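You operate a simulated robot arm through the tools that you are given. There is no shell and no other tool.

Carry out the task below with a simulated robot arm. There is one attempt and no reset: what you move stays moved.

## Task
Stop the jets and let the bath out, and mop up the splash on the ledge.
Fine: air button first; brown dial to LOW, tub lever to OPEN; lilac cloth back.

Only the result counts: the job must be done as asked and must still hold three seconds after the hand-in. Knocking over, shifting, dropping, spilling or breaking anything else fails it. Flat cloth is picked up by pressing the open fingertips on it (5 to 10 N) and closing them slowly along it; thin cloth reads only 2 to 8 mm in the jaws.

## Robot
A 7-joint arm with a two-finger parallel gripper, fixed in place. Base frame: the origin is at the foot of the arm, x ahead of it, y to its left, z up. Readings come in m, rad, newtons and seconds.
With the tool pointing down near the work surface it reaches from about 0.36 to 0.88 m from the base axis. Its first joint turns from -2.496 to 2.496 rad. Payload 3 kg.
The tool frame sits at the grasp point between the pads (the TCP): z along the fingers, y along the line on which they close. The tips reach 0.03 m beyond it. Largest opening 0.094 m; finger width 0.028, thickness 0.01; the body of the gripper, 0.05 by 0.096 m, starts 0.055 m behind the TCP.
Orientation is told as [roll, pitch, yaw] about the base's x, y, z axes, in that order, counted from this pose: with the fingers straight down and closing along the base's y, the tool's x points along the base's -x, its y along +y and its z along -z.

## Interface
- The arm moves only by the tool jog_arm. Its argument "deltas" is a list of rows, each a list of 3 entries, a list of its own where there are three numbers: the shift along the tool's x, y, z in units of 40 mm (1.0 is 40 mm), then the turn, a rotation vector about the tool's x, y, z in units of 5 degrees (1.0 is 5 degrees), then the finger opening in m, from 0 to 0.094. In form: [[[x, y, z], [rx, ry, rz], jaw], ...]. A call has 1 to 20 rows; each row shifts and turns the commanded pose from where the row before left it, along the tool's axes as they then stand. A call with a number of a shift or a turn outside -1 to 1 is refused whole. A row lasts 0.2 s, in which the tool goes at most 0.05 m and 0.15 rad; a call with a longer step from one row to the next is refused whole, and so is a gripper value outside its range. Where a pose cannot be reached the arm comes as near as it can. A force on the tool above 40 N (or 10 N above the force at the start of the call, whichever is more), or a blocked arm, ends the call early, and 0.2 s more pass. The fingers move at their own pace (about 0.072 m/s each) and stop on an object; they squeeze with about 35 N. The grip force told is the motor's: it shows also when the fingers shut on nothing. Time passes only in rows, and 0.2 s behind the last, so rows that do not move let the fingers close. It gives the time, the measured TCP pose, the force on the tool (base axes), the opening and the grip force at its end, in the units of the frame above (readings bear some noise), with the torque about the TCP (base axes, N m) and any sound that the robot's microphone picked up.
- Cameras (640 x 400 px; columns grow to the right, rows downward): "scene" is fixed at [0.2205, 0.6504, 1.2264]; the picture's right is [0.75, -0.66, 0.00], its down [-0.66, -0.74, -0.15] and it looks along [0.10, 0.12, -0.99] (base axes); focal length 214 px, centre (320, 200). "wrist" rides on the gripper at [0.076, 0.014, -0.102] in the tool frame; the picture's right is [-0.18, 0.98, 0.00], its down [-0.75, -0.14, -0.64] and it looks along [-0.63, -0.12, 0.77] (tool axes); focal length 243 px, centre (320, 200). There is no depth. A picture from a camera that has moved, and an enlarged one, comes with that camera's place and axes in the base frame and with its lens.
- snapshot(camera): a new picture of that camera. It takes no simulated time.
- inspect(camera, box): a new picture of the part [left, top, right, bottom] of that camera's present view, enlarged. It takes no simulated time.
- sign_off(): hands the job in; it is judged then, once.

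Places have to be worked out from the pictures, the camera data and where the tool is seen. Open the gripper and draw the arm clear of the work before you hand the job in, unless the task says otherwise.

The tools are called after "Request:" by a JSON object that holds its "op" and its "data". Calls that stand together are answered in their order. jog_arm: Moves the arm, as the interface text tells. Its arguments: {"type":"object","properties":{"deltas":{"type":"array","items":{"type":"array"}}},"required":["deltas"]} The other tools are called the same way: snapshot (camera) takes a picture; inspect (camera, box) takes an enlarged picture of a part of a camera's view; sign_off () hands the job in.

At the start:

```text
time: 0.0
ee_pos: [0.102, 0.5004, 0.777]
tcp_rot: [0.0, -0.001, 0.0]
force: [-0.2, -0.3, -0.2]
torque: [0.02, 0.02, 0.01]
width: 0.094
finger_force: 0.0
```

scene: 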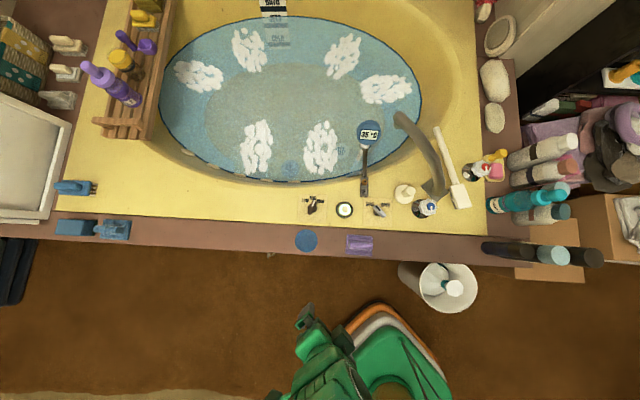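
wrist: 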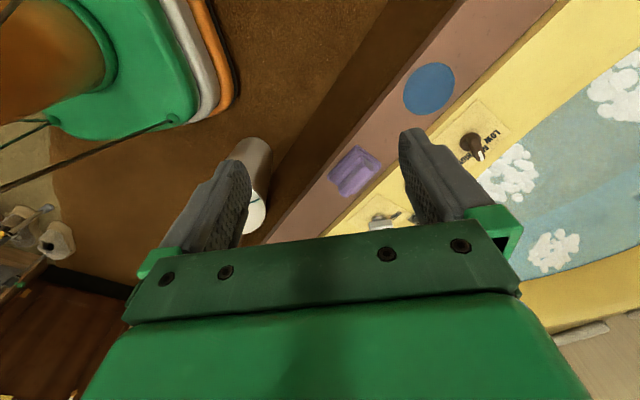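

I start by looking closely at the controls on the tub rim and the ledge before moving anything.

Request:
{"op": "inspect", "data": {"camera": "scene", "box": [280, 170, 480, 270]}}

Request:
{"op": "inspect", "data": {"camera": "wrist", "box": [320, 50, 560, 240]}}

Request:
{"op": "inspect", "data": {"camera": "scene", "box": [40, 160, 240, 260]}}

```text
3.20 times, centred on (380, 220) of scene
camera zoom: at [0.2205, 0.6504, 1.2264], right [0.75, -0.66, 0.0], down [-0.66, -0.74, -0.15], along [0.1, 0.12, -0.99], focal length 686 px, centre (128, 136)
```

zoom: 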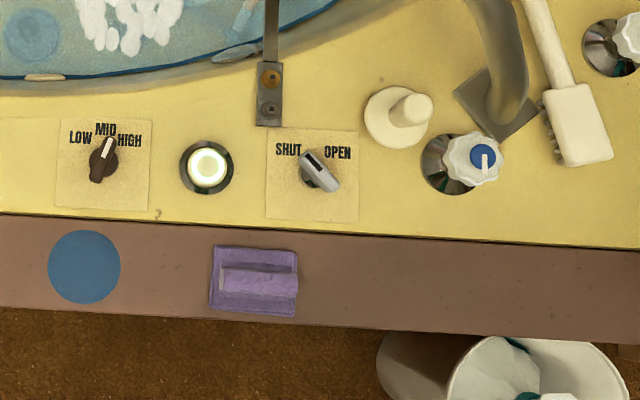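

```text
2.11 times, centred on (440, 145) of wrist
camera zoom: at [0.0243, 0.5143, 0.8792], right [0.18, 0.98, 0.0], down [0.75, -0.14, 0.64], along [0.63, -0.12, -0.77], focal length 511 px, centre (67, 316)
```

zoom: 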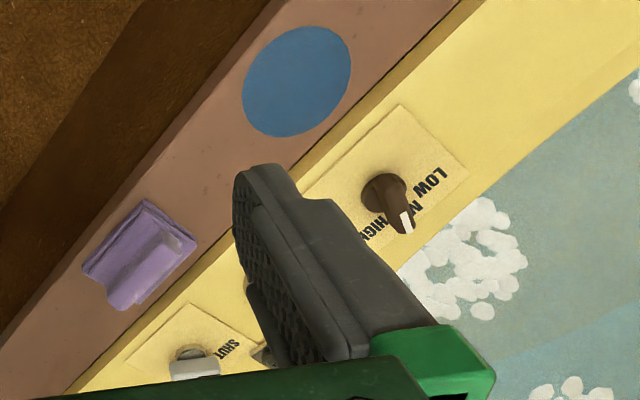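

```text
3.20 times, centred on (140, 210) of scene
camera zoom: at [0.2205, 0.6504, 1.2264], right [0.75, -0.66, 0.0], down [-0.66, -0.74, -0.15], along [0.1, 0.12, -0.99], focal length 686 px, centre (896, 168)
```

zoom: 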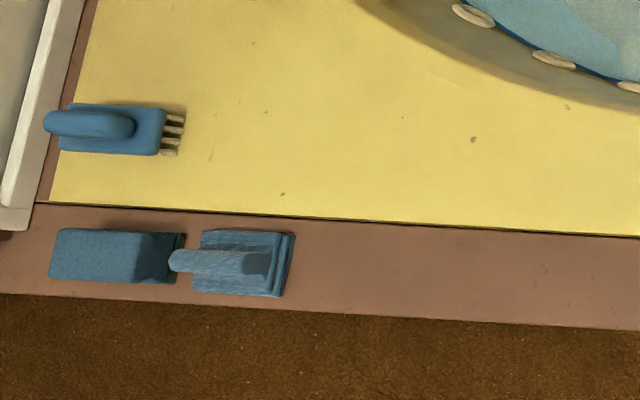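

The lit button sits between the brown dial (LOW/MID/HIGH) and the SHUT/OPEN lever, with the lilac cloth and a blue round patch on the ledge. I zoom in more to check what the patch, the cloth and the other objects are.

Request:
{"op": "inspect", "data": {"camera": "scene", "box": [290, 195, 390, 260]}}

Request:
{"op": "inspect", "data": {"camera": "scene", "box": [380, 170, 480, 235]}}

Request:
{"op": "inspect", "data": {"camera": "scene", "box": [460, 140, 620, 280]}}

Request:
{"op": "inspect", "data": {"camera": "scene", "box": [40, 160, 140, 260]}}

Request:
{"op": "inspect", "data": {"camera": "scene", "box": [340, 100, 440, 200]}}

```text
6.15 times, centred on (340, 228) of scene
camera zoom: at [0.2205, 0.6504, 1.2264], right [0.75, -0.66, 0.0], down [-0.66, -0.74, -0.15], along [0.1, 0.12, -0.99], focal length 1320 px, centre (197, 31)
```

zoom: 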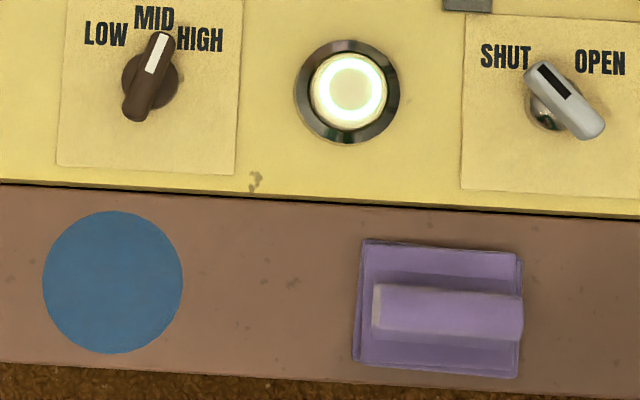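

```text
6.15 times, centred on (430, 202) of scene
camera zoom: at [0.2205, 0.6504, 1.2264], right [0.75, -0.66, 0.0], down [-0.66, -0.74, -0.15], along [0.1, 0.12, -0.99], focal length 1320 px, centre (-357, 185)
```

zoom: 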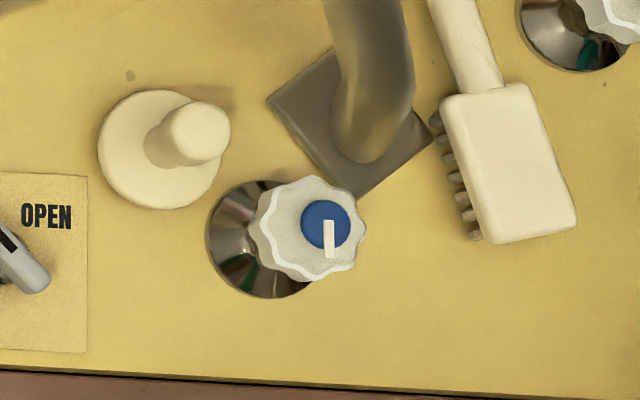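

```text
2.86 times, centred on (540, 210) of scene
camera zoom: at [0.2205, 0.6504, 1.2264], right [0.75, -0.66, 0.0], down [-0.66, -0.74, -0.15], along [0.1, 0.12, -0.99], focal length 613 px, centre (-309, 171)
```

zoom: 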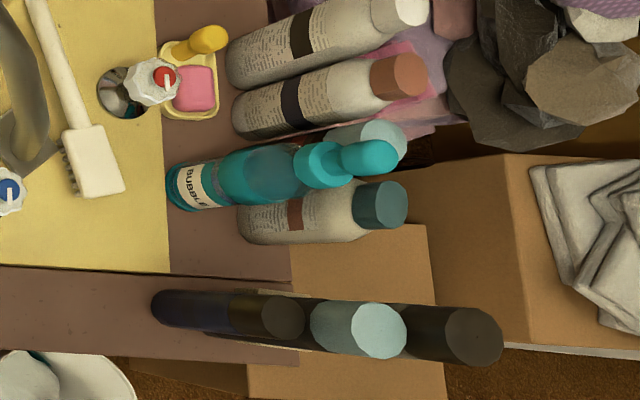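

```text
4.00 times, centred on (90, 210) of scene
camera zoom: at [0.2205, 0.6504, 1.2264], right [0.75, -0.66, 0.0], down [-0.66, -0.74, -0.15], along [0.1, 0.12, -0.99], focal length 858 px, centre (1240, 160)
```

zoom: 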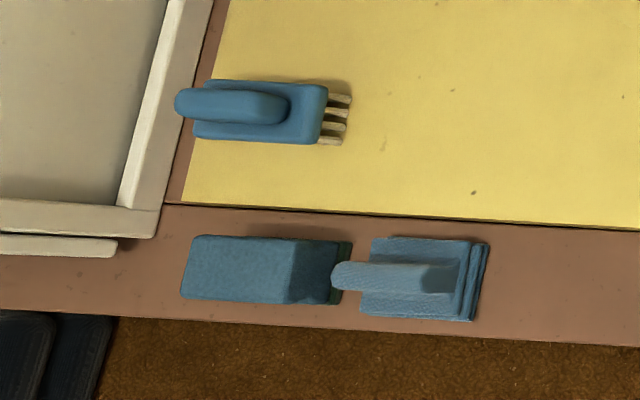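

```text
4.00 times, centred on (390, 150) of scene
camera zoom: at [0.2205, 0.6504, 1.2264], right [0.75, -0.66, 0.0], down [-0.66, -0.74, -0.15], along [0.1, 0.12, -0.99], focal length 858 px, centre (40, 400)
```

zoom: 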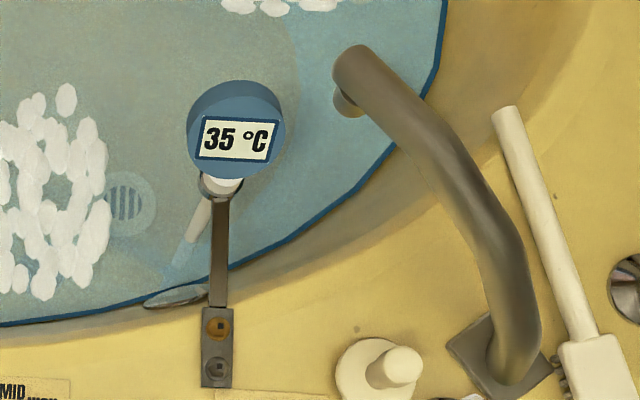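

Both labelled controls are clear: the dial's white mark sits around MID/HIGH, the lever's black mark points at SHUT, and the round blue patch on the ledge looks like the splash. I turn the tool 45° to line up with the tub edge, staying high, and then look with the wrist camera.

Request:
{"op": "jog_arm", "data": {"deltas": [[[0, 0, 0], [0, 0, -1], 0.094], [[0, 0, 0], [0, 0, -1], 0.094], [[0, 0, 0], [0, 0, -1], 0.094], [[0, 0, 0], [0, 0, -1], 0.094], [[0, 0, 0], [0, 0, -1], 0.094], [[0, 0, 0], [0, 0, -1], 0.094], [[0, 0, 0], [0, 0, -1], 0.094], [[0, 0, 0], [0, 0, -1], 0.094], [[0, 0, 0], [0, 0, -1], 0.094]]}}

Request:
{"op": "snapshot", "data": {"camera": "wrist"}}

Request:
{"op": "snapshot", "data": {"camera": "scene"}}

```text
time: 2.0
ee_pos: [0.1007, 0.499, 0.7768]
tcp_rot: [0.001, 0.0, 0.787]
force: [0.0, 0.4, 0.1]
torque: [-0.03, -0.02, -0.01]
width: 0.0941
finger_force: 0.1
```

```text
taken
camera wrist: at [0.0372, 0.4558, 0.8793], right [-0.57, 0.82, 0.0], down [0.63, 0.43, 0.64], along [0.53, 0.36, -0.77], focal length 243 px, centre (320, 200)
```

wrist: 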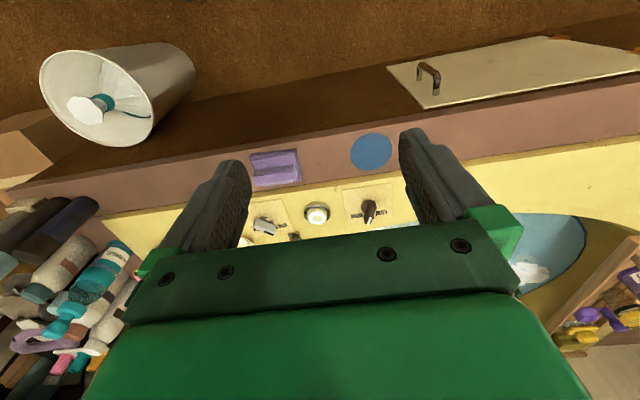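

```text
taken
```

scene: 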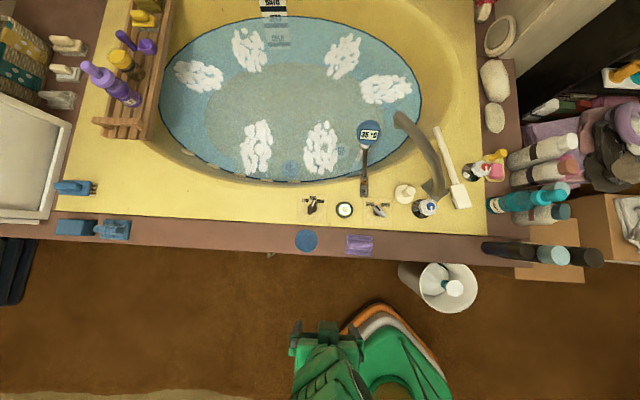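

From this side the wrist camera sees all the controls between the fingers. I enlarge that view to triangulate the button, dial, lever and cloth.

Request:
{"op": "inspect", "data": {"camera": "wrist", "box": [235, 120, 415, 245]}}

Request:
{"op": "inspect", "data": {"camera": "scene", "box": [260, 290, 400, 380]}}

```text
3.20 times, centred on (325, 182) of wrist
camera zoom: at [0.0372, 0.4558, 0.8793], right [-0.57, 0.82, 0.0], down [0.63, 0.43, 0.64], along [0.53, 0.36, -0.77], focal length 776 px, centre (304, 256)
```

zoom: 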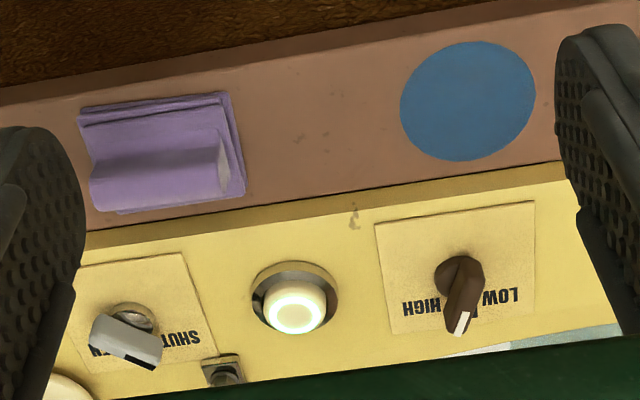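

```text
4.44 times, centred on (330, 335) of scene
camera zoom: at [0.2205, 0.6504, 1.2264], right [0.75, -0.66, 0.0], down [-0.66, -0.74, -0.15], along [0.1, 0.12, -0.99], focal length 953 px, centre (276, -400)
```

zoom: 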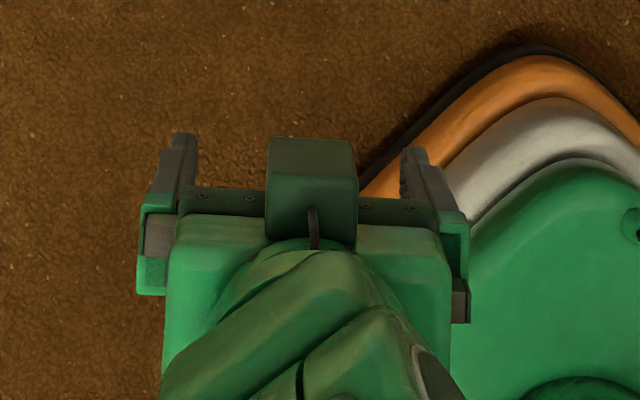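

Triangulating both views puts the button cap near (0.337, 0.655, 0.50), the rim at about z 0.49, the ledge near 0.468, the splash at (0.168, 0.664) and the cloth at (0.296, 0.531). I close the fingers and travel to a point above the button.

Request:
{"op": "jog_arm", "data": {"deltas": [[[-0.866, -0.179, 0], [0, 0, 0], 0], [[-0.866, -0.179, 0.2], [0, 0, 0], 0], [[-0.866, -0.179, 0.4], [0, 0, 0], 0], [[-0.866, -0.179, 0.4], [0, 0, 0], 0], [[-0.866, -0.179, 0.5], [0, 0, 0], 0], [[-0.866, -0.179, 0.5], [0, 0, 0], 0], [[-0.866, -0.179, 0.5], [0, 0, 0], 0], [[-0.866, -0.179, 0.5], [0, 0, 0], 0], [[0, 0, 0], [0, 0, 0], 0]]}}

Request:
{"op": "snapshot", "data": {"camera": "wrist"}}

Request:
{"op": "snapshot", "data": {"camera": "scene"}}

```text
time: 4.0
ee_pos: [0.3361, 0.6552, 0.656]
tcp_rot: [0.0, 0.001, 0.786]
force: [-0.7, 0.2, 0.3]
torque: [-0.02, 0.0, 0.01]
width: 0.0
finger_force: 33.0
```

```text
taken
camera wrist: at [0.2722, 0.6111, 0.7582], right [-0.56, 0.83, 0.0], down [0.63, 0.43, 0.64], along [0.53, 0.36, -0.77], focal length 243 px, centre (320, 200)
```

wrist: 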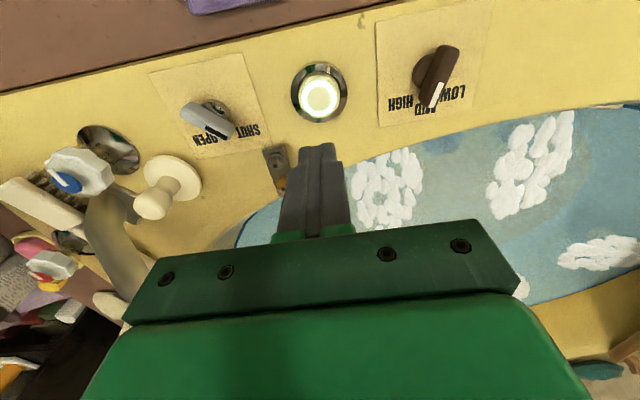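

```text
taken
```

scene: 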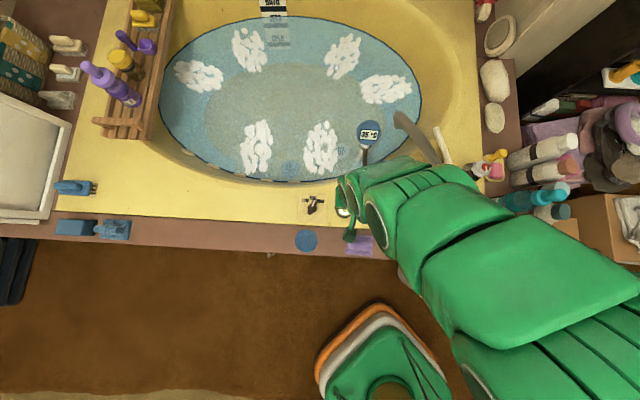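

The button appears exactly under the tool axis. I lower to just above it and then press down in small steps, watching the force and the sound.

Request:
{"op": "jog_arm", "data": {"deltas": [[[0, 0, 0.5], [0, 0, 0], 0], [[0, 0, 0.5], [0, 0, 0], 0], [[0, 0, 0.5], [0, 0, 0], 0], [[0, 0, 0.5], [0, 0, 0], 0], [[0, 0, 0.4], [0, 0, 0], 0], [[0, 0, 0], [0, 0, 0], 0]]}}

Request:
{"op": "snapshot", "data": {"camera": "wrist"}}

```text
time: 5.4
ee_pos: [0.3358, 0.6567, 0.558]
tcp_rot: [0.001, 0.0, 0.787]
force: [-0.1, 0.3, 0.1]
torque: [0.02, -0.01, -0.03]
width: 0.0
finger_force: 33.2
```

```text
taken
camera wrist: at [0.2716, 0.6114, 0.6617], right [-0.57, 0.82, 0.0], down [0.63, 0.43, 0.64], along [0.53, 0.36, -0.77], focal length 243 px, centre (320, 200)
```

wrist: 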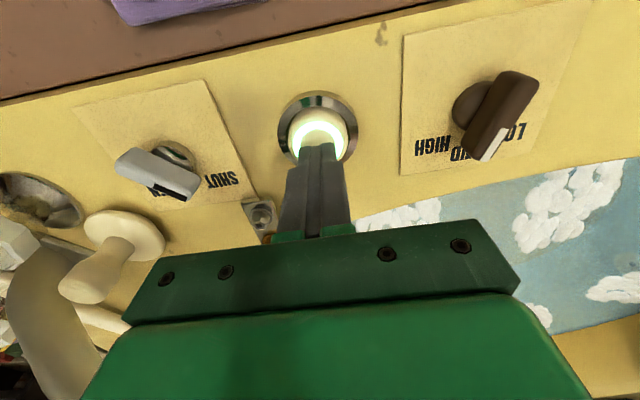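

The fingertips hover about 2–3 cm above the lit cap. I press down slowly in 2–3 mm rows.

Request:
{"op": "jog_arm", "data": {"deltas": [[[0, 0, 0.1], [0, 0, 0], 0], [[0, 0, 0.1], [0, 0, 0], 0], [[0, 0, 0.1], [0, 0, 0], 0], [[0, 0, 0.075], [0, 0, 0], 0], [[0, 0, 0.075], [0, 0, 0], 0], [[0, 0, 0.05], [0, 0, 0], 0], [[0, 0, 0.05], [0, 0, 0], 0], [[0, 0, 0.05], [0, 0, 0], 0]]}}

Request:
{"op": "inspect", "data": {"camera": "wrist", "box": [220, 60, 420, 200]}}

```text
time: 7.2
ee_pos: [0.3365, 0.6564, 0.538]
tcp_rot: [0.001, -0.001, 0.787]
force: [-0.4, -0.1, 3.4]
torque: [-0.04, 0.03, -0.04]
width: 0.0001
finger_force: 33.2
heard: click
```

```text
2.86 times, centred on (320, 130) of wrist
camera zoom: at [0.2723, 0.6111, 0.6394], right [-0.56, 0.83, 0.0], down [0.63, 0.43, 0.64], along [0.53, 0.36, -0.77], focal length 693 px, centre (320, 400)
```

zoom: 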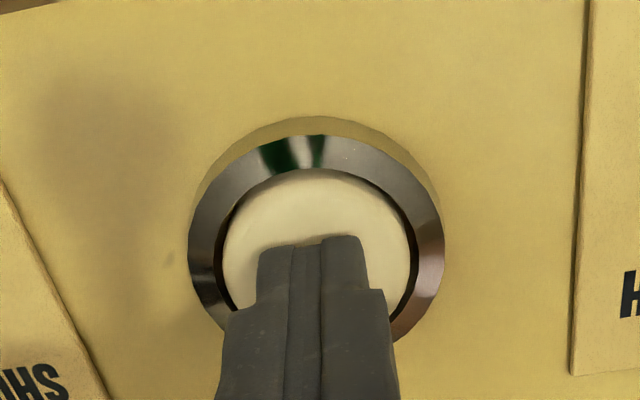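

A click sounded and the light went out, so the air button is pressed. I lift straight off and check that it stays off.

Request:
{"op": "jog_arm", "data": {"deltas": [[[0, 0, -0.4], [0, 0, 0], 0], [[0, 0, -0.6], [0, 0, 0], 0], [[0, 0, -0.6], [0, 0, 0], 0], [[0, 0, -0.6], [0, 0, 0], 0], [[0, 0, -0.6], [0, 0, 0], 0], [[0, 0, 0], [0, 0, 0], 0]]}}

Request:
{"op": "snapshot", "data": {"camera": "wrist"}}

Request:
{"op": "inspect", "data": {"camera": "wrist", "box": [370, 0, 490, 130]}}

Request:
{"op": "inspect", "data": {"camera": "wrist", "box": [140, 40, 280, 170]}}

```text
time: 8.6
ee_pos: [0.3362, 0.6524, 0.6481]
tcp_rot: [0.001, 0.001, 0.787]
force: [-0.2, 0.0, 0.0]
torque: [0.02, -0.02, 0.0]
width: 0.0
finger_force: 33.1
```

```text
taken
camera wrist: at [0.2726, 0.6094, 0.7511], right [-0.56, 0.83, 0.0], down [0.63, 0.43, 0.64], along [0.53, 0.36, -0.77], focal length 243 px, centre (320, 200)
```

wrist: 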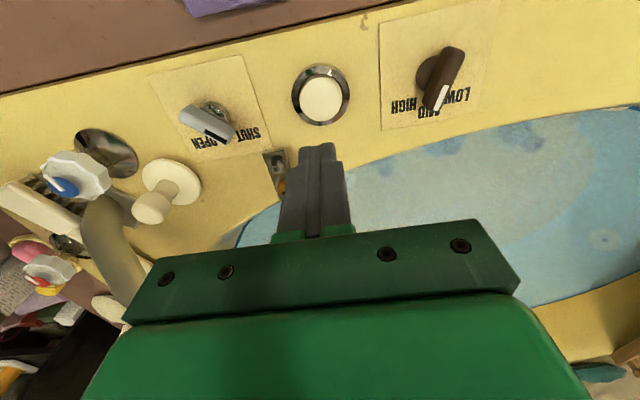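

```text
3.08 times, centred on (430, 65) of wrist
camera zoom: at [0.2726, 0.6094, 0.7511], right [-0.56, 0.83, 0.0], down [0.63, 0.43, 0.64], along [0.53, 0.36, -0.77], focal length 746 px, centre (-18, 615)
```

zoom: 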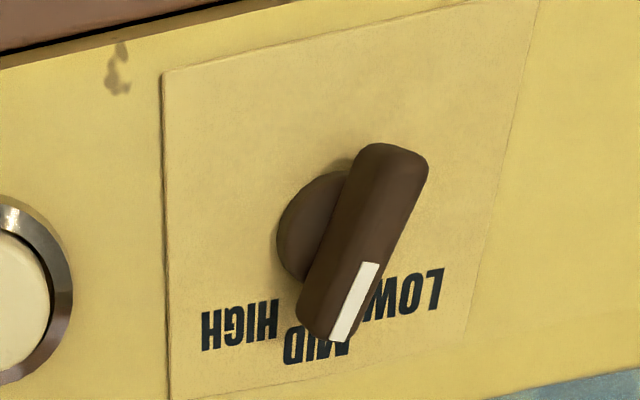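

```text
3.08 times, centred on (210, 105) of wrist
camera zoom: at [0.2726, 0.6094, 0.7511], right [-0.56, 0.83, 0.0], down [0.63, 0.43, 0.64], along [0.53, 0.36, -0.77], focal length 746 px, centre (658, 492)
```

zoom: 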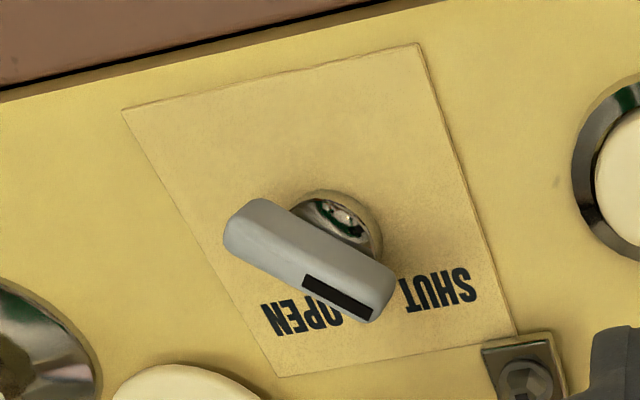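

The bubbles have vanished, so the jets are off. The dial knob's top is near (0.257, 0.731, 0.523) with its bar pointing at about 31° in the base frame and LOW at about 90–94°. I move above it, turn the tool to 31° and open the jaws partway.

Request:
{"op": "jog_arm", "data": {"deltas": [[[0, 0.693, 0], [0, 0, 0], 0.05], [[0, 0.693, 0], [0, 0, 0], 0.05], [[0, 0.693, 0], [0, 0, 0], 0.05], [[0, 0.693, 0], [0, 0, 0], 0.05], [[0, 0, 0], [0, 0, 0.933], 0.05], [[0, 0, 0.2], [0, 0, 0.933], 0.05], [[0, 0, 0.2], [0, 0, 0.933], 0.05], [[0, 0, 0], [0, 0, 0], 0.05]]}}

Request:
{"op": "snapshot", "data": {"camera": "wrist"}}

Request:
{"op": "snapshot", "data": {"camera": "scene"}}

```text
time: 10.4
ee_pos: [0.2585, 0.7336, 0.6314]
tcp_rot: [0.0, 0.0, 0.541]
force: [0.4, 0.9, -0.5]
torque: [0.0, -0.02, 0.01]
width: 0.0499
finger_force: 0.1
```

```text
taken
camera wrist: at [0.1859, 0.706, 0.7347], right [-0.35, 0.94, 0.0], down [0.72, 0.27, 0.64], along [0.6, 0.22, -0.77], focal length 243 px, centre (320, 200)
```

wrist: 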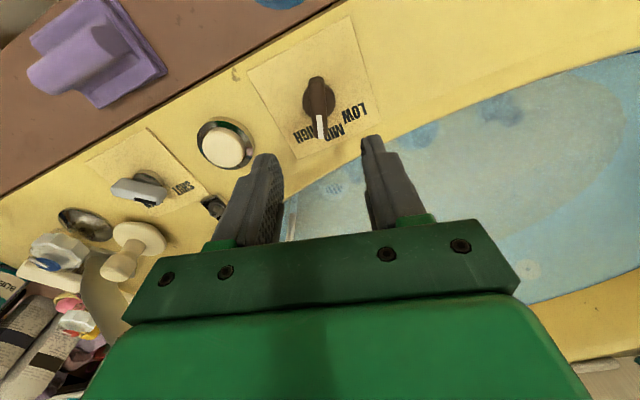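

```text
taken
```

scene: 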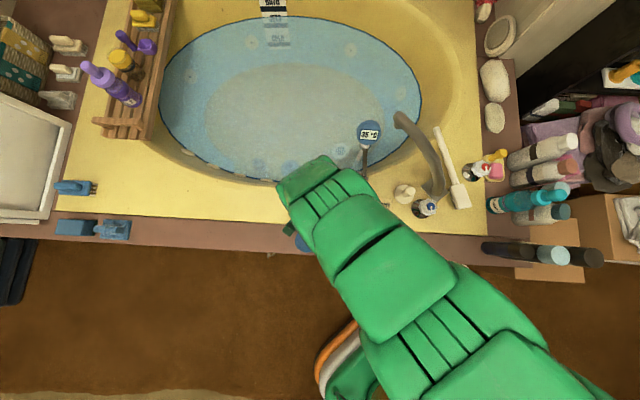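

The knob is centred between the fingers. I enlarge to confirm the alignment before I go down over it.

Request:
{"op": "inspect", "data": {"camera": "wrist", "box": [260, 60, 380, 150]}}

```text
4.44 times, centred on (320, 105) of wrist
camera zoom: at [0.1859, 0.706, 0.7347], right [-0.35, 0.94, 0.0], down [0.72, 0.27, 0.64], along [0.6, 0.22, -0.77], focal length 1078 px, centre (320, 622)
```

zoom: 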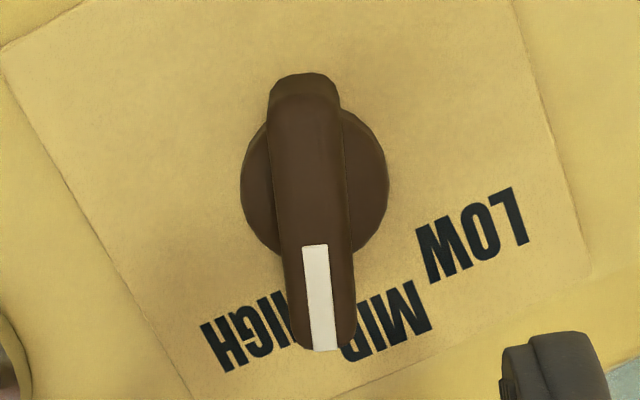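

The bar is about 5–6° off the tool axis (pointer at roughly 25°), so I turn the tool a little further and then lower with the jaws at 50 mm, straddling the bar.

Request:
{"op": "jog_arm", "data": {"deltas": [[[0, 0, 0], [0, 0, 0.55], 0.05], [[0, 0, 0], [0, 0, 0.55], 0.05], [[0.05, 0, 0.5], [0, 0, 0], 0.05], [[0, 0, 0.5], [0, 0, 0], 0.05], [[0, 0, 0.5], [0, 0, 0], 0.05], [[0, 0, 0.4], [0, 0, 0], 0.05], [[0, 0, 0.25], [0, 0, 0], 0.05], [[0, 0, 0.18], [0, 0, 0], 0.05], [[0, 0, 0], [0, 0, 0], 0.05]]}}

Request:
{"op": "snapshot", "data": {"camera": "wrist"}}

Request:
{"op": "inspect", "data": {"camera": "wrist", "box": [220, 80, 420, 205]}}

```text
time: 12.4
ee_pos: [0.256, 0.7338, 0.5388]
tcp_rot: [0.001, 0.001, 0.445]
force: [-0.4, 0.2, -1.3]
torque: [-0.01, -0.02, 0.03]
width: 0.05
finger_force: 0.1
```

```text
taken
camera wrist: at [0.1817, 0.7131, 0.6414], right [-0.26, 0.97, 0.0], down [0.74, 0.2, 0.64], along [0.62, 0.17, -0.77], focal length 243 px, centre (320, 200)
```

wrist: 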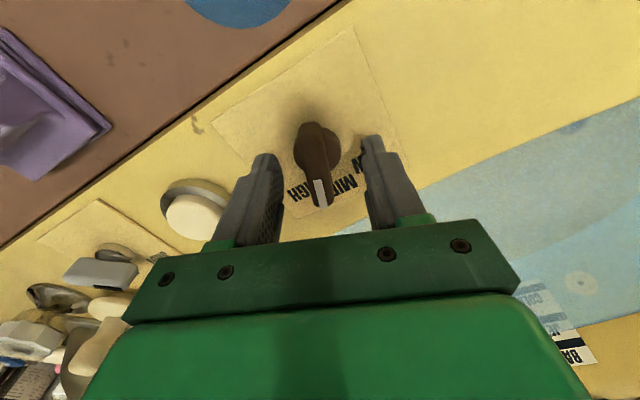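

```text
3.20 times, centred on (320, 142) of wrist
camera zoom: at [0.1817, 0.7131, 0.6414], right [-0.26, 0.97, 0.0], down [0.74, 0.2, 0.64], along [0.62, 0.17, -0.77], focal length 776 px, centre (320, 384)
```

zoom: 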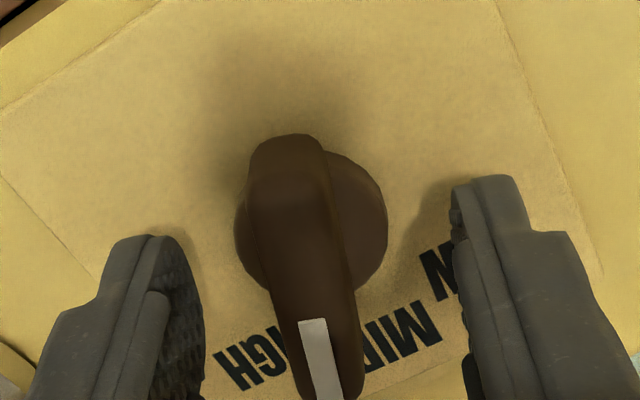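

The fingers straddle the bar evenly and it now lies along the tool axis. I close on it.

Request:
{"op": "jog_arm", "data": {"deltas": [[[0, 0, 0], [0, 0, 0], 0.03], [[0, 0, 0], [0, 0, 0], 0.015], [[0, 0, 0], [0, 0, 0], 0.005], [[0, 0, 0], [0, 0, 0], 0.005]]}}

Request:
{"op": "inspect", "data": {"camera": "wrist", "box": [220, 80, 420, 205]}}

```text
time: 13.4
ee_pos: [0.2562, 0.7329, 0.5382]
tcp_rot: [-0.001, -0.001, 0.445]
force: [7.6, -18.1, 2.7]
torque: [-0.52, 0.2, 0.02]
width: 0.0158
finger_force: 9.8
```

```text
3.20 times, centred on (320, 142) of wrist
camera zoom: at [0.1823, 0.7125, 0.6411], right [-0.26, 0.97, 0.0], down [0.74, 0.2, 0.64], along [0.62, 0.16, -0.77], focal length 776 px, centre (320, 384)
```

zoom: 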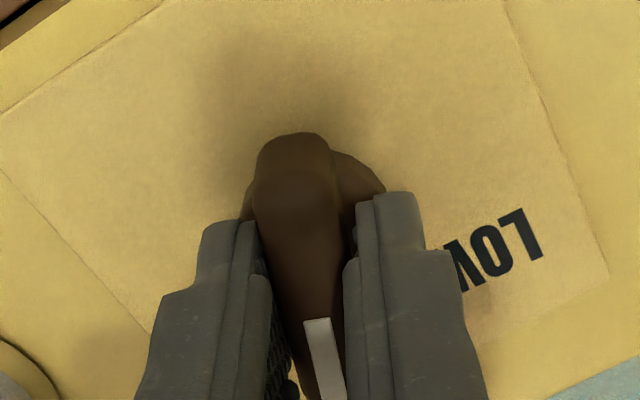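

The fingers hold the bar at 15.8 mm, but one finger pushes sideways with about 19 N because of a ~2 mm offset. I shift the tool toward the knob axis to relieve this and close fully.

Request:
{"op": "jog_arm", "data": {"deltas": [[[0, -0.025, 0], [0, 0, 0], 0.005], [[0, -0.025, 0], [0, 0, 0], 0.005], [[0, 0, 0], [0, 0, 0], 0.005]]}}

```text
time: 14.2
ee_pos: [0.2576, 0.7304, 0.5393]
tcp_rot: [0.0, 0.0, 0.445]
force: [9.1, -2.8, -22.8]
torque: [0.36, -0.97, -0.01]
width: 0.0137
finger_force: 44.9
```

The grip is firm at 13.7 mm, with some downward pull on the tool (about 23 N). I lower by 1–2 mm to relieve it before turning.

Request:
{"op": "jog_arm", "data": {"deltas": [[[-0.01, 0, 0.03], [0, 0, 0], 0.005], [[-0.01, 0, 0.02], [0, 0, 0], 0.005], [[0, 0, 0], [0, 0, 0], 0.005]]}}

```text
time: 15.0
ee_pos: [0.2578, 0.7313, 0.5377]
tcp_rot: [0.0, 0.0, 0.448]
force: [-1.4, -8.0, 6.5]
torque: [-0.23, -0.07, -0.03]
width: 0.0139
finger_force: 45.1
stopped in row 3: the force on the tool passed its limit at 43 N (the readings are from after the stop); the commanded pose is now the measured one
```

Forces are now small and the commanded pose is re-zeroed. I turn the dial counter-clockwise (seen from above) toward LOW, first by about 30°.

Request:
{"op": "jog_arm", "data": {"deltas": [[[0, 0, 0], [0, 0, -0.8], 0.005], [[0, 0, 0], [0, 0, -0.8], 0.005], [[0, 0, 0], [0, 0, -0.8], 0.005], [[0, 0, 0], [0, 0, -0.8], 0.005], [[0, 0, 0], [0, 0, -0.8], 0.005], [[0, 0, 0], [0, 0, -0.8], 0.005], [[0, 0, 0], [0, 0, -0.8], 0.005]]}}

Request:
{"op": "snapshot", "data": {"camera": "wrist"}}

```text
time: 16.3
ee_pos: [0.2574, 0.7317, 0.5386]
tcp_rot: [0.0, -0.001, 0.808]
force: [-3.5, -10.1, 20.8]
torque: [-0.18, -0.07, -0.01]
width: 0.014
finger_force: 44.8
stopped in row 6: the force on the tool passed its limit at 41 N (the readings are from after the stop); the commanded pose is now the measured one
```

```text
taken
camera wrist: at [0.1948, 0.6857, 0.6415], right [-0.58, 0.81, 0.0], down [0.62, 0.45, 0.64], along [0.52, 0.38, -0.77], focal length 243 px, centre (320, 200)
```

wrist: 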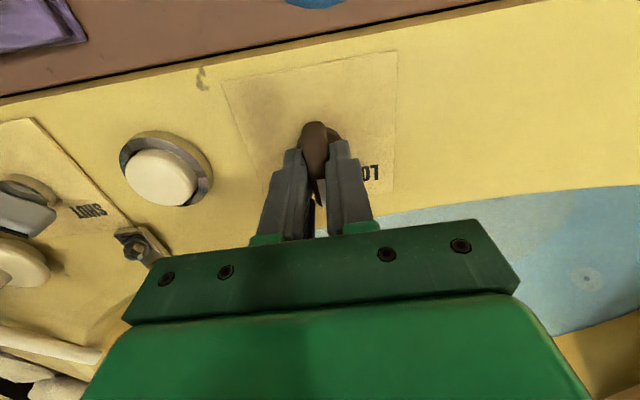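

The dial has followed by about 21° but the tight clamp builds up vertical force. I loosen the jaws to a slightly wider gap, so that they act as a wrench without clamping, and check the forces.

Request:
{"op": "jog_arm", "data": {"deltas": [[[0, 0, 0], [0, 0, 0], 0.016], [[0, 0, 0], [0, 0, 0], 0.016], [[0, 0, 0], [0, 0, 0], 0.016]]}}

```text
time: 17.1
ee_pos: [0.2577, 0.7308, 0.5378]
tcp_rot: [-0.001, 0.0, 0.81]
force: [-0.4, -0.4, 0.7]
torque: [0.01, -0.02, 0.0]
width: 0.016
finger_force: 0.1
```

Forces are gone with a 16 mm gap. I continue turning toward LOW.

Request:
{"op": "jog_arm", "data": {"deltas": [[[0, 0, 0], [0, 0, -0.8], 0.016], [[0, 0, 0], [0, 0, -0.8], 0.016], [[0, 0, 0], [0, 0, -0.8], 0.016], [[0, 0, 0], [0, 0, -0.8], 0.016], [[0, 0, 0], [0, 0, -0.8], 0.016], [[0, 0, 0], [0, 0, -0.8], 0.016], [[0, 0, 0], [0, 0, -0.8], 0.016], [[0, 0, 0], [0, 0, -0.8], 0.016]]}}

Request:
{"op": "snapshot", "data": {"camera": "wrist"}}

Request:
{"op": "inspect", "data": {"camera": "wrist", "box": [220, 80, 420, 205]}}

```text
time: 18.9
ee_pos: [0.2572, 0.7309, 0.538]
tcp_rot: [0.001, 0.0, 1.369]
force: [1.6, -0.4, -2.1]
torque: [-0.14, -0.06, -0.02]
width: 0.0167
finger_force: 0.8
```

```text
taken
camera wrist: at [0.2282, 0.6592, 0.6404], right [-0.93, 0.38, 0.0], down [0.29, 0.71, 0.64], along [0.24, 0.59, -0.77], focal length 243 px, centre (320, 200)
```

wrist: 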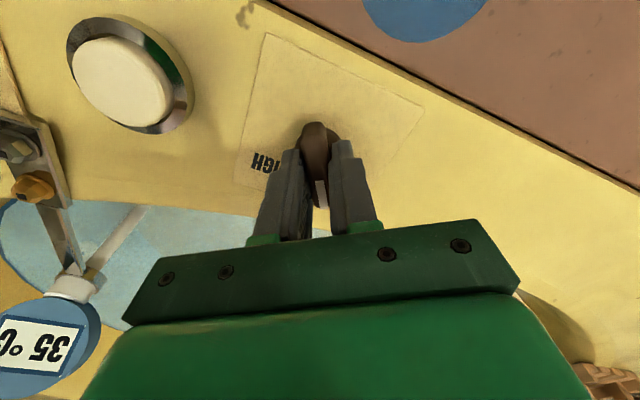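

```text
3.20 times, centred on (320, 142) of wrist
camera zoom: at [0.2282, 0.6592, 0.6404], right [-0.93, 0.38, 0.0], down [0.29, 0.71, 0.64], along [0.24, 0.59, -0.77], focal length 776 px, centre (320, 384)
```

zoom: 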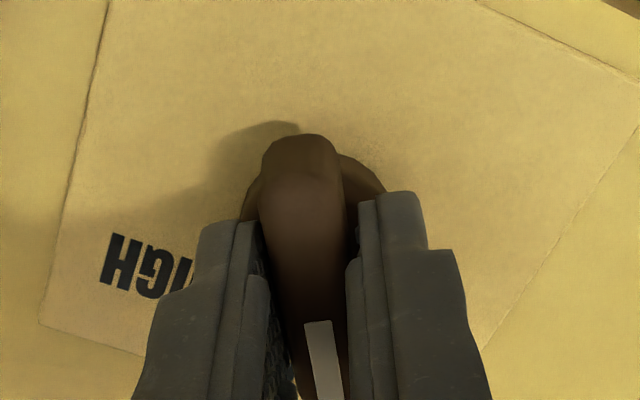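

The dial follows and the pointer is at about 76°. I go on toward LOW in small rows, watching the torque for a stop.

Request:
{"op": "jog_arm", "data": {"deltas": [[[0, 0, 0], [0, 0, -0.6], 0.016], [[0, 0, 0], [0, 0, -0.6], 0.016], [[0, 0, 0], [0, 0, -0.6], 0.016], [[0, 0, 0], [0, 0, -0.6], 0.016], [[0, 0, 0], [0, 0, -0.6], 0.016]]}}

Request:
{"op": "snapshot", "data": {"camera": "wrist"}}

```text
time: 20.1
ee_pos: [0.2579, 0.732, 0.5381]
tcp_rot: [-0.001, -0.002, 1.63]
force: [1.4, 1.8, 0.5]
torque: [0.05, -0.05, -0.02]
width: 0.0172
finger_force: 1.3
```

```text
taken
camera wrist: at [0.2482, 0.6541, 0.6412], right [-0.99, 0.13, 0.0], down [0.1, 0.76, 0.64], along [0.08, 0.64, -0.77], focal length 243 px, centre (320, 200)
```

wrist: 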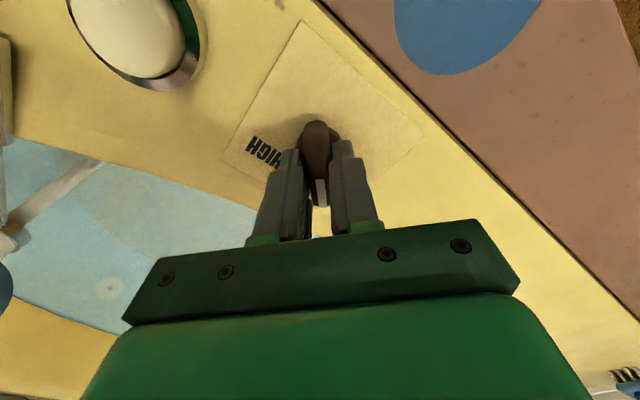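

The tool is now at 93°, so the bar should be around 90°. I open and rise straight up to measure the pointer against the labels.

Request:
{"op": "jog_arm", "data": {"deltas": [[[0, 0, 0], [0, 0, 0], 0.04], [[0, 0, 0], [0, 0, 0], 0.05], [[0, 0, -0.5], [0, 0, 0], 0.05], [[0, 0, -0.6], [0, 0, 0], 0.05], [[0, 0, -0.6], [0, 0, 0], 0.05], [[0, 0, -0.6], [0, 0, 0], 0.05], [[0, 0, 0], [0, 0, 0], 0.05]]}}

Request:
{"op": "inspect", "data": {"camera": "wrist", "box": [220, 40, 420, 165]}}

Request:
{"op": "snapshot", "data": {"camera": "scene"}}

```text
time: 21.7
ee_pos: [0.2586, 0.7306, 0.6311]
tcp_rot: [0.0, 0.0, 1.629]
force: [0.2, -0.3, -0.1]
torque: [0.04, -0.01, -0.01]
width: 0.0503
finger_force: 0.0
```

```text
3.20 times, centred on (320, 102) of wrist
camera zoom: at [0.2483, 0.6534, 0.7335], right [-0.99, 0.13, 0.0], down [0.1, 0.76, 0.64], along [0.08, 0.64, -0.77], focal length 776 px, centre (320, 512)
```

zoom: 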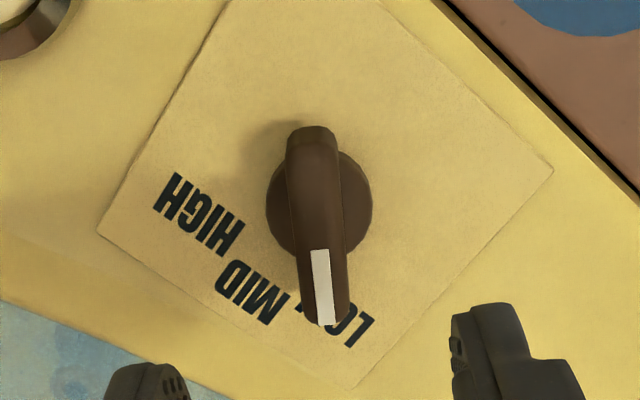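

```text
taken
```

scene: 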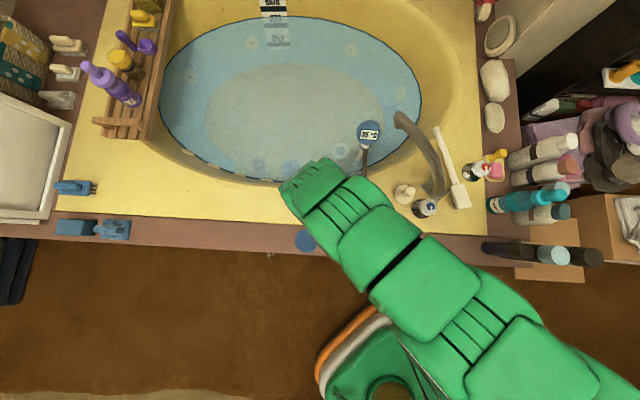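

The pointer reads about 88°, while LOW (spaced from HIGH 3° and MID 47°) is at about 91–92°. I go back down at yaw 92° and close gently to 14.2 mm so the pads square the bar to LOW, then release and rise.

Request:
{"op": "jog_arm", "data": {"deltas": [[[0, 0, 0], [0, 0, 0.25], 0.05], [[0, 0, 0.5], [0, 0, 0], 0.05], [[0, 0, 0.6], [0, 0, 0], 0.05], [[0, 0, 0.6], [0, 0, 0], 0.05], [[0, 0, 0.4], [0, 0, 0], 0.05], [[0, 0, 0.22], [0, 0, 0], 0.05], [[0, 0, 0], [0, 0, 0], 0.03], [[0, 0, 0], [0, 0, 0], 0.018], [[0, 0, 0], [0, 0, 0], 0.016], [[0, 0, 0], [0, 0, 0], 0.015], [[0, 0, 0], [0, 0, 0], 0.0143], [[0, 0, 0], [0, 0, 0], 0.0143]]}}

```text
time: 24.3
ee_pos: [0.258, 0.7309, 0.5389]
tcp_rot: [0.0, 0.0, 1.608]
force: [1.6, 0.0, -0.5]
torque: [0.0, -0.05, -0.05]
width: 0.0152
finger_force: 1.3
```

The jaws are at 15.2 mm with light contact; I close a bit further so that the bar squares up.

Request:
{"op": "jog_arm", "data": {"deltas": [[[0, 0, 0], [0, 0, 0], 0.0138], [[0, 0, 0], [0, 0, 0], 0.0132], [[0, 0, 0], [0, 0, 0], 0.0132]]}}

```text
time: 25.1
ee_pos: [0.2579, 0.7306, 0.5384]
tcp_rot: [0.001, -0.001, 1.607]
force: [3.1, 1.5, -3.5]
torque: [0.24, -0.12, -0.93]
width: 0.0144
finger_force: 44.7
```

A resisting torque of about 0.9 N·m now shows, far above the turning friction, so the dial is at its LOW end stop. I release and rise to verify.

Request:
{"op": "jog_arm", "data": {"deltas": [[[0, 0, 0], [0, 0, 0], 0.03], [[0, 0, 0], [0, 0, 0], 0.05], [[0, 0, -0.5], [0, 0, 0], 0.05], [[0, 0, -0.6], [0, 0, 0], 0.05], [[0, 0, -0.6], [0, 0, 0], 0.05], [[0, 0, -0.6], [0, 0, 0], 0.05], [[0, 0, 0], [0, 0, 0], 0.05]]}}

Request:
{"op": "inspect", "data": {"camera": "wrist", "box": [220, 40, 420, 165]}}

```text
time: 26.7
ee_pos: [0.2586, 0.7294, 0.6302]
tcp_rot: [0.0, 0.0, 1.608]
force: [0.1, -0.1, 0.6]
torque: [-0.04, 0.0, 0.01]
width: 0.0501
finger_force: 0.1
```

```text
3.20 times, centred on (320, 102) of wrist
camera zoom: at [0.2465, 0.6536, 0.7321], right [-0.99, 0.15, 0.0], down [0.11, 0.76, 0.64], along [0.09, 0.64, -0.77], focal length 776 px, centre (320, 512)
```

zoom: 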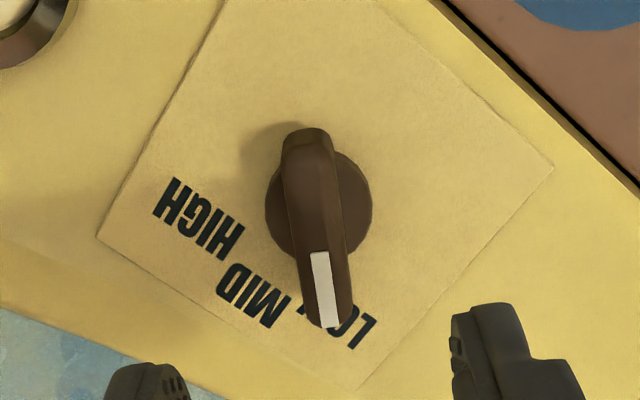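

The pointer now reads about 90°, right over the LOW label. Next I move at height above the SHUT/OPEN lever, estimated at (0.415, 0.573, 0.52) with its mark pointing at about 92°, which matches the current tool yaw.

Request:
{"op": "jog_arm", "data": {"deltas": [[[0.81, -0.755, 0], [0, 0, 0], 0.05], [[0.81, -0.755, 0], [0, 0, 0], 0.05], [[0.81, -0.755, 0], [0, 0, 0], 0.05], [[0.81, -0.755, 0], [0, 0, 0], 0.05], [[0.81, -0.755, 0], [0, 0, 0], 0.05], [[0, 0, 0], [0, 0, 0], 0.05]]}}

Request:
{"op": "snapshot", "data": {"camera": "wrist"}}

Request:
{"op": "inspect", "data": {"camera": "wrist", "box": [220, 40, 420, 165]}}

Request:
{"op": "inspect", "data": {"camera": "scene", "box": [280, 170, 380, 260]}}

```text
time: 28.1
ee_pos: [0.4143, 0.5734, 0.6319]
tcp_rot: [0.0, 0.001, 1.607]
force: [0.2, -0.6, -0.2]
torque: [-0.02, -0.01, 0.0]
width: 0.05
finger_force: 0.1
```

```text
taken
camera wrist: at [0.4035, 0.4969, 0.7334], right [-0.99, 0.15, 0.0], down [0.11, 0.76, 0.64], along [0.09, 0.64, -0.77], focal length 243 px, centre (320, 200)
```

wrist: 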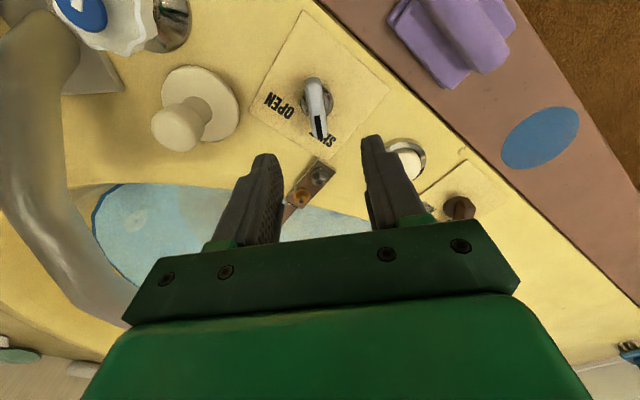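

```text
3.20 times, centred on (320, 102) of wrist
camera zoom: at [0.4035, 0.4969, 0.7334], right [-0.99, 0.15, 0.0], down [0.11, 0.76, 0.64], along [0.09, 0.64, -0.77], focal length 776 px, centre (320, 512)
```

zoom: 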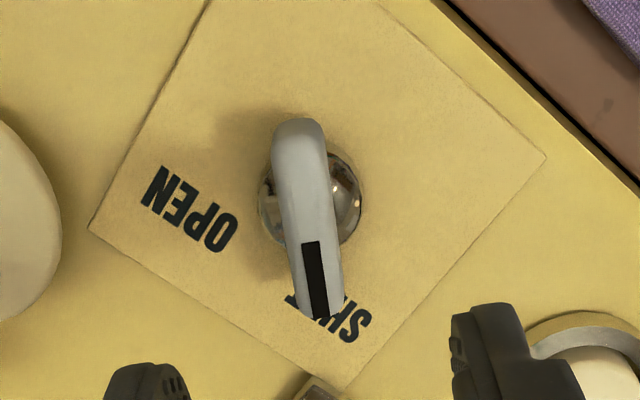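

```text
4.44 times, centred on (330, 215) of scene
camera zoom: at [0.2205, 0.6504, 1.2264], right [0.75, -0.66, 0.0], down [-0.66, -0.74, -0.15], along [0.1, 0.12, -0.99], focal length 953 px, centre (276, 133)
```

zoom: 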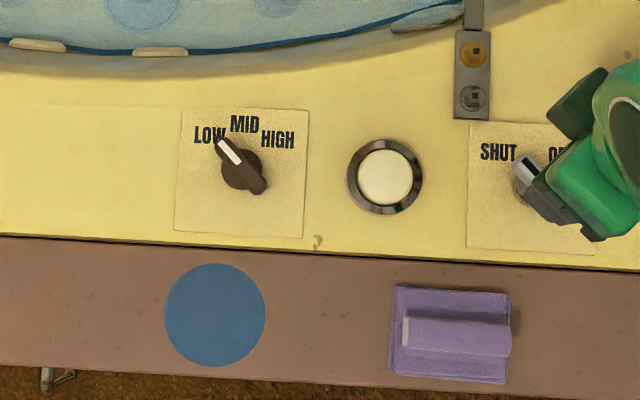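

The dial clearly points at LOW. The lever's axis is at about (0.417, 0.572) with its mark at about 88°; I correct the small offset and lower over it with the jaws open.

Request:
{"op": "jog_arm", "data": {"deltas": [[[0.0375, -0.0675, 0], [0, 0, 0.6], 0.05], [[0, 0, 0.5], [0, 0, 0], 0.05], [[0, 0, 0.6], [0, 0, 0], 0.05], [[0, 0, 0.6], [0, 0, 0], 0.05], [[0, 0, 0.4], [0, 0, 0], 0.05], [[0, 0, 0.18], [0, 0, 0], 0.05], [[0, 0, 0], [0, 0, 0], 0.05]]}}

Request:
{"op": "inspect", "data": {"camera": "wrist", "box": [220, 80, 420, 205]}}

```text
time: 29.7
ee_pos: [0.4172, 0.5726, 0.538]
tcp_rot: [-0.001, 0.001, 1.555]
force: [-0.8, 0.3, 0.5]
torque: [0.0, -0.01, 0.0]
width: 0.05
finger_force: 0.1
```

```text
3.20 times, centred on (320, 142) of wrist
camera zoom: at [0.4015, 0.4971, 0.6413], right [-0.98, 0.2, 0.0], down [0.15, 0.75, 0.64], along [0.13, 0.63, -0.77], focal length 776 px, centre (320, 384)
```

zoom: 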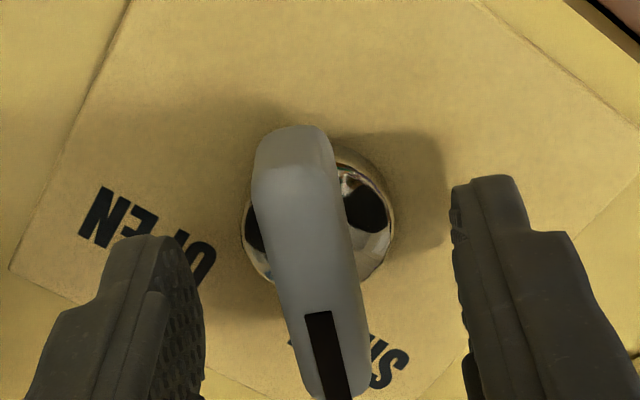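

The fingers straddle the lever as they did the dial. I close to a 16 mm gap and start turning clockwise toward OPEN.

Request:
{"op": "jog_arm", "data": {"deltas": [[[0, 0, 0], [0, 0, 0], 0.03], [[0, 0, 0], [0, 0, 0], 0.018], [[0, 0, 0], [0, 0, 0], 0.016], [[0, 0, 0], [0, 0, 0], 0.016]]}}

Request:
{"op": "inspect", "data": {"camera": "wrist", "box": [220, 80, 420, 205]}}

```text
time: 30.7
ee_pos: [0.416, 0.5734, 0.5383]
tcp_rot: [0.0, 0.001, 1.556]
force: [-0.6, 0.3, 0.1]
torque: [0.02, -0.02, 0.0]
width: 0.016
finger_force: 0.0
```

```text
3.20 times, centred on (320, 142) of wrist
camera zoom: at [0.4014, 0.497, 0.6413], right [-0.98, 0.2, 0.0], down [0.15, 0.75, 0.64], along [0.13, 0.63, -0.77], focal length 776 px, centre (320, 384)
```

zoom: 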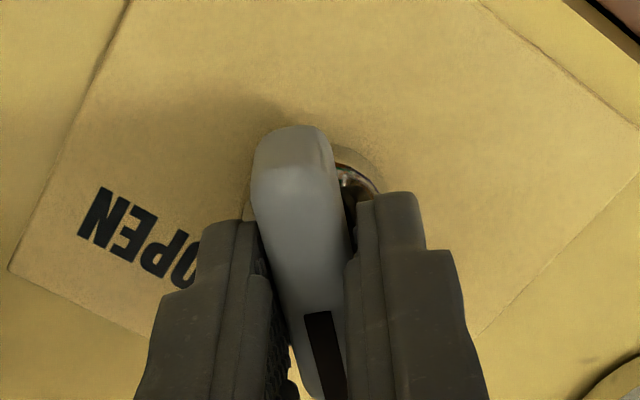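

The lever bar sits between the pads with no load. I turn clockwise in steps of 4°, about 48° in this call.

Request:
{"op": "jog_arm", "data": {"deltas": [[[0, 0, 0], [0, 0, 0.8], 0.016], [[0, 0, 0], [0, 0, 0.8], 0.016], [[0, 0, 0], [0, 0, 0.8], 0.016], [[0, 0, 0], [0, 0, 0.8], 0.016], [[0, 0, 0], [0, 0, 0.8], 0.016], [[0, 0, 0], [0, 0, 0.8], 0.016], [[0, 0, 0], [0, 0, 0.8], 0.016], [[0, 0, 0], [0, 0, 0.8], 0.016], [[0, 0, 0], [0, 0, 0.8], 0.016], [[0, 0, 0], [0, 0, 0.8], 0.016], [[0, 0, 0], [0, 0, 0.8], 0.016], [[0, 0, 0], [0, 0, 0.8], 0.016]]}}

Request:
{"op": "snapshot", "data": {"camera": "wrist"}}

```text
time: 33.3
ee_pos: [0.4162, 0.5742, 0.5391]
tcp_rot: [0.001, -0.001, 0.716]
force: [1.9, -2.8, 0.0]
torque: [-0.09, -0.03, 0.02]
width: 0.0175
finger_force: 1.8
```

```text
taken
camera wrist: at [0.3506, 0.5342, 0.6411], right [-0.51, 0.86, 0.0], down [0.66, 0.39, 0.64], along [0.55, 0.33, -0.77], focal length 243 px, centre (320, 200)
```

wrist: 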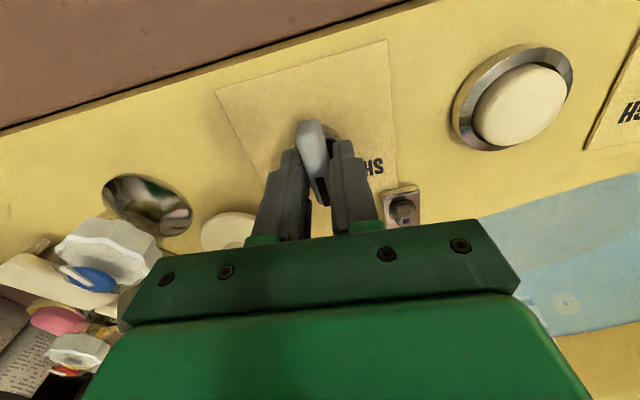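

The lever follows (now roughly halfway). I continue clockwise toward OPEN.

Request:
{"op": "jog_arm", "data": {"deltas": [[[0, 0, 0], [0, 0, 0.8], 0.016], [[0, 0, 0], [0, 0, 0.8], 0.016], [[0, 0, 0], [0, 0, 0.8], 0.016], [[0, 0, 0], [0, 0, 0.8], 0.016], [[0, 0, 0], [0, 0, 0.8], 0.016], [[0, 0, 0], [0, 0, 0.8], 0.016], [[0, 0, 0], [0, 0, 0.8], 0.016], [[0, 0, 0], [0, 0, 0.8], 0.016], [[0, 0, 0], [0, 0, 0.8], 0.016], [[0, 0, 0], [0, 0, 0.8], 0.016], [[0, 0, 0], [0, 0, 0.6], 0.016]]}}

Request:
{"op": "snapshot", "data": {"camera": "wrist"}}

```text
time: 35.7
ee_pos: [0.4157, 0.5735, 0.538]
tcp_rot: [0.0, 0.001, -0.034]
force: [-0.1, -0.5, -1.6]
torque: [0.0, -0.01, 0.03]
width: 0.0166
finger_force: 0.3
```

```text
taken
camera wrist: at [0.341, 0.5902, 0.6413], right [0.22, 0.98, 0.0], down [0.75, -0.17, 0.64], along [0.63, -0.14, -0.77], focal length 243 px, centre (320, 200)
```

wrist: 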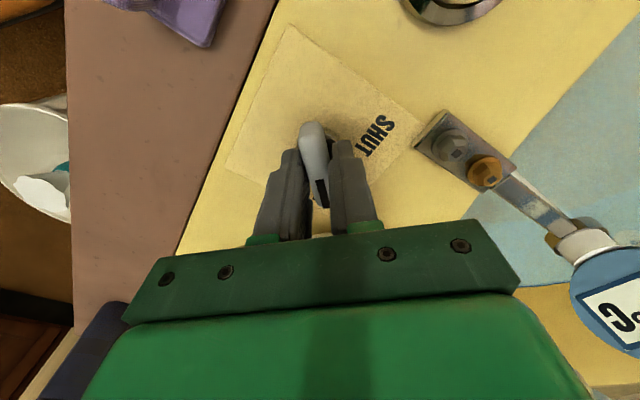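

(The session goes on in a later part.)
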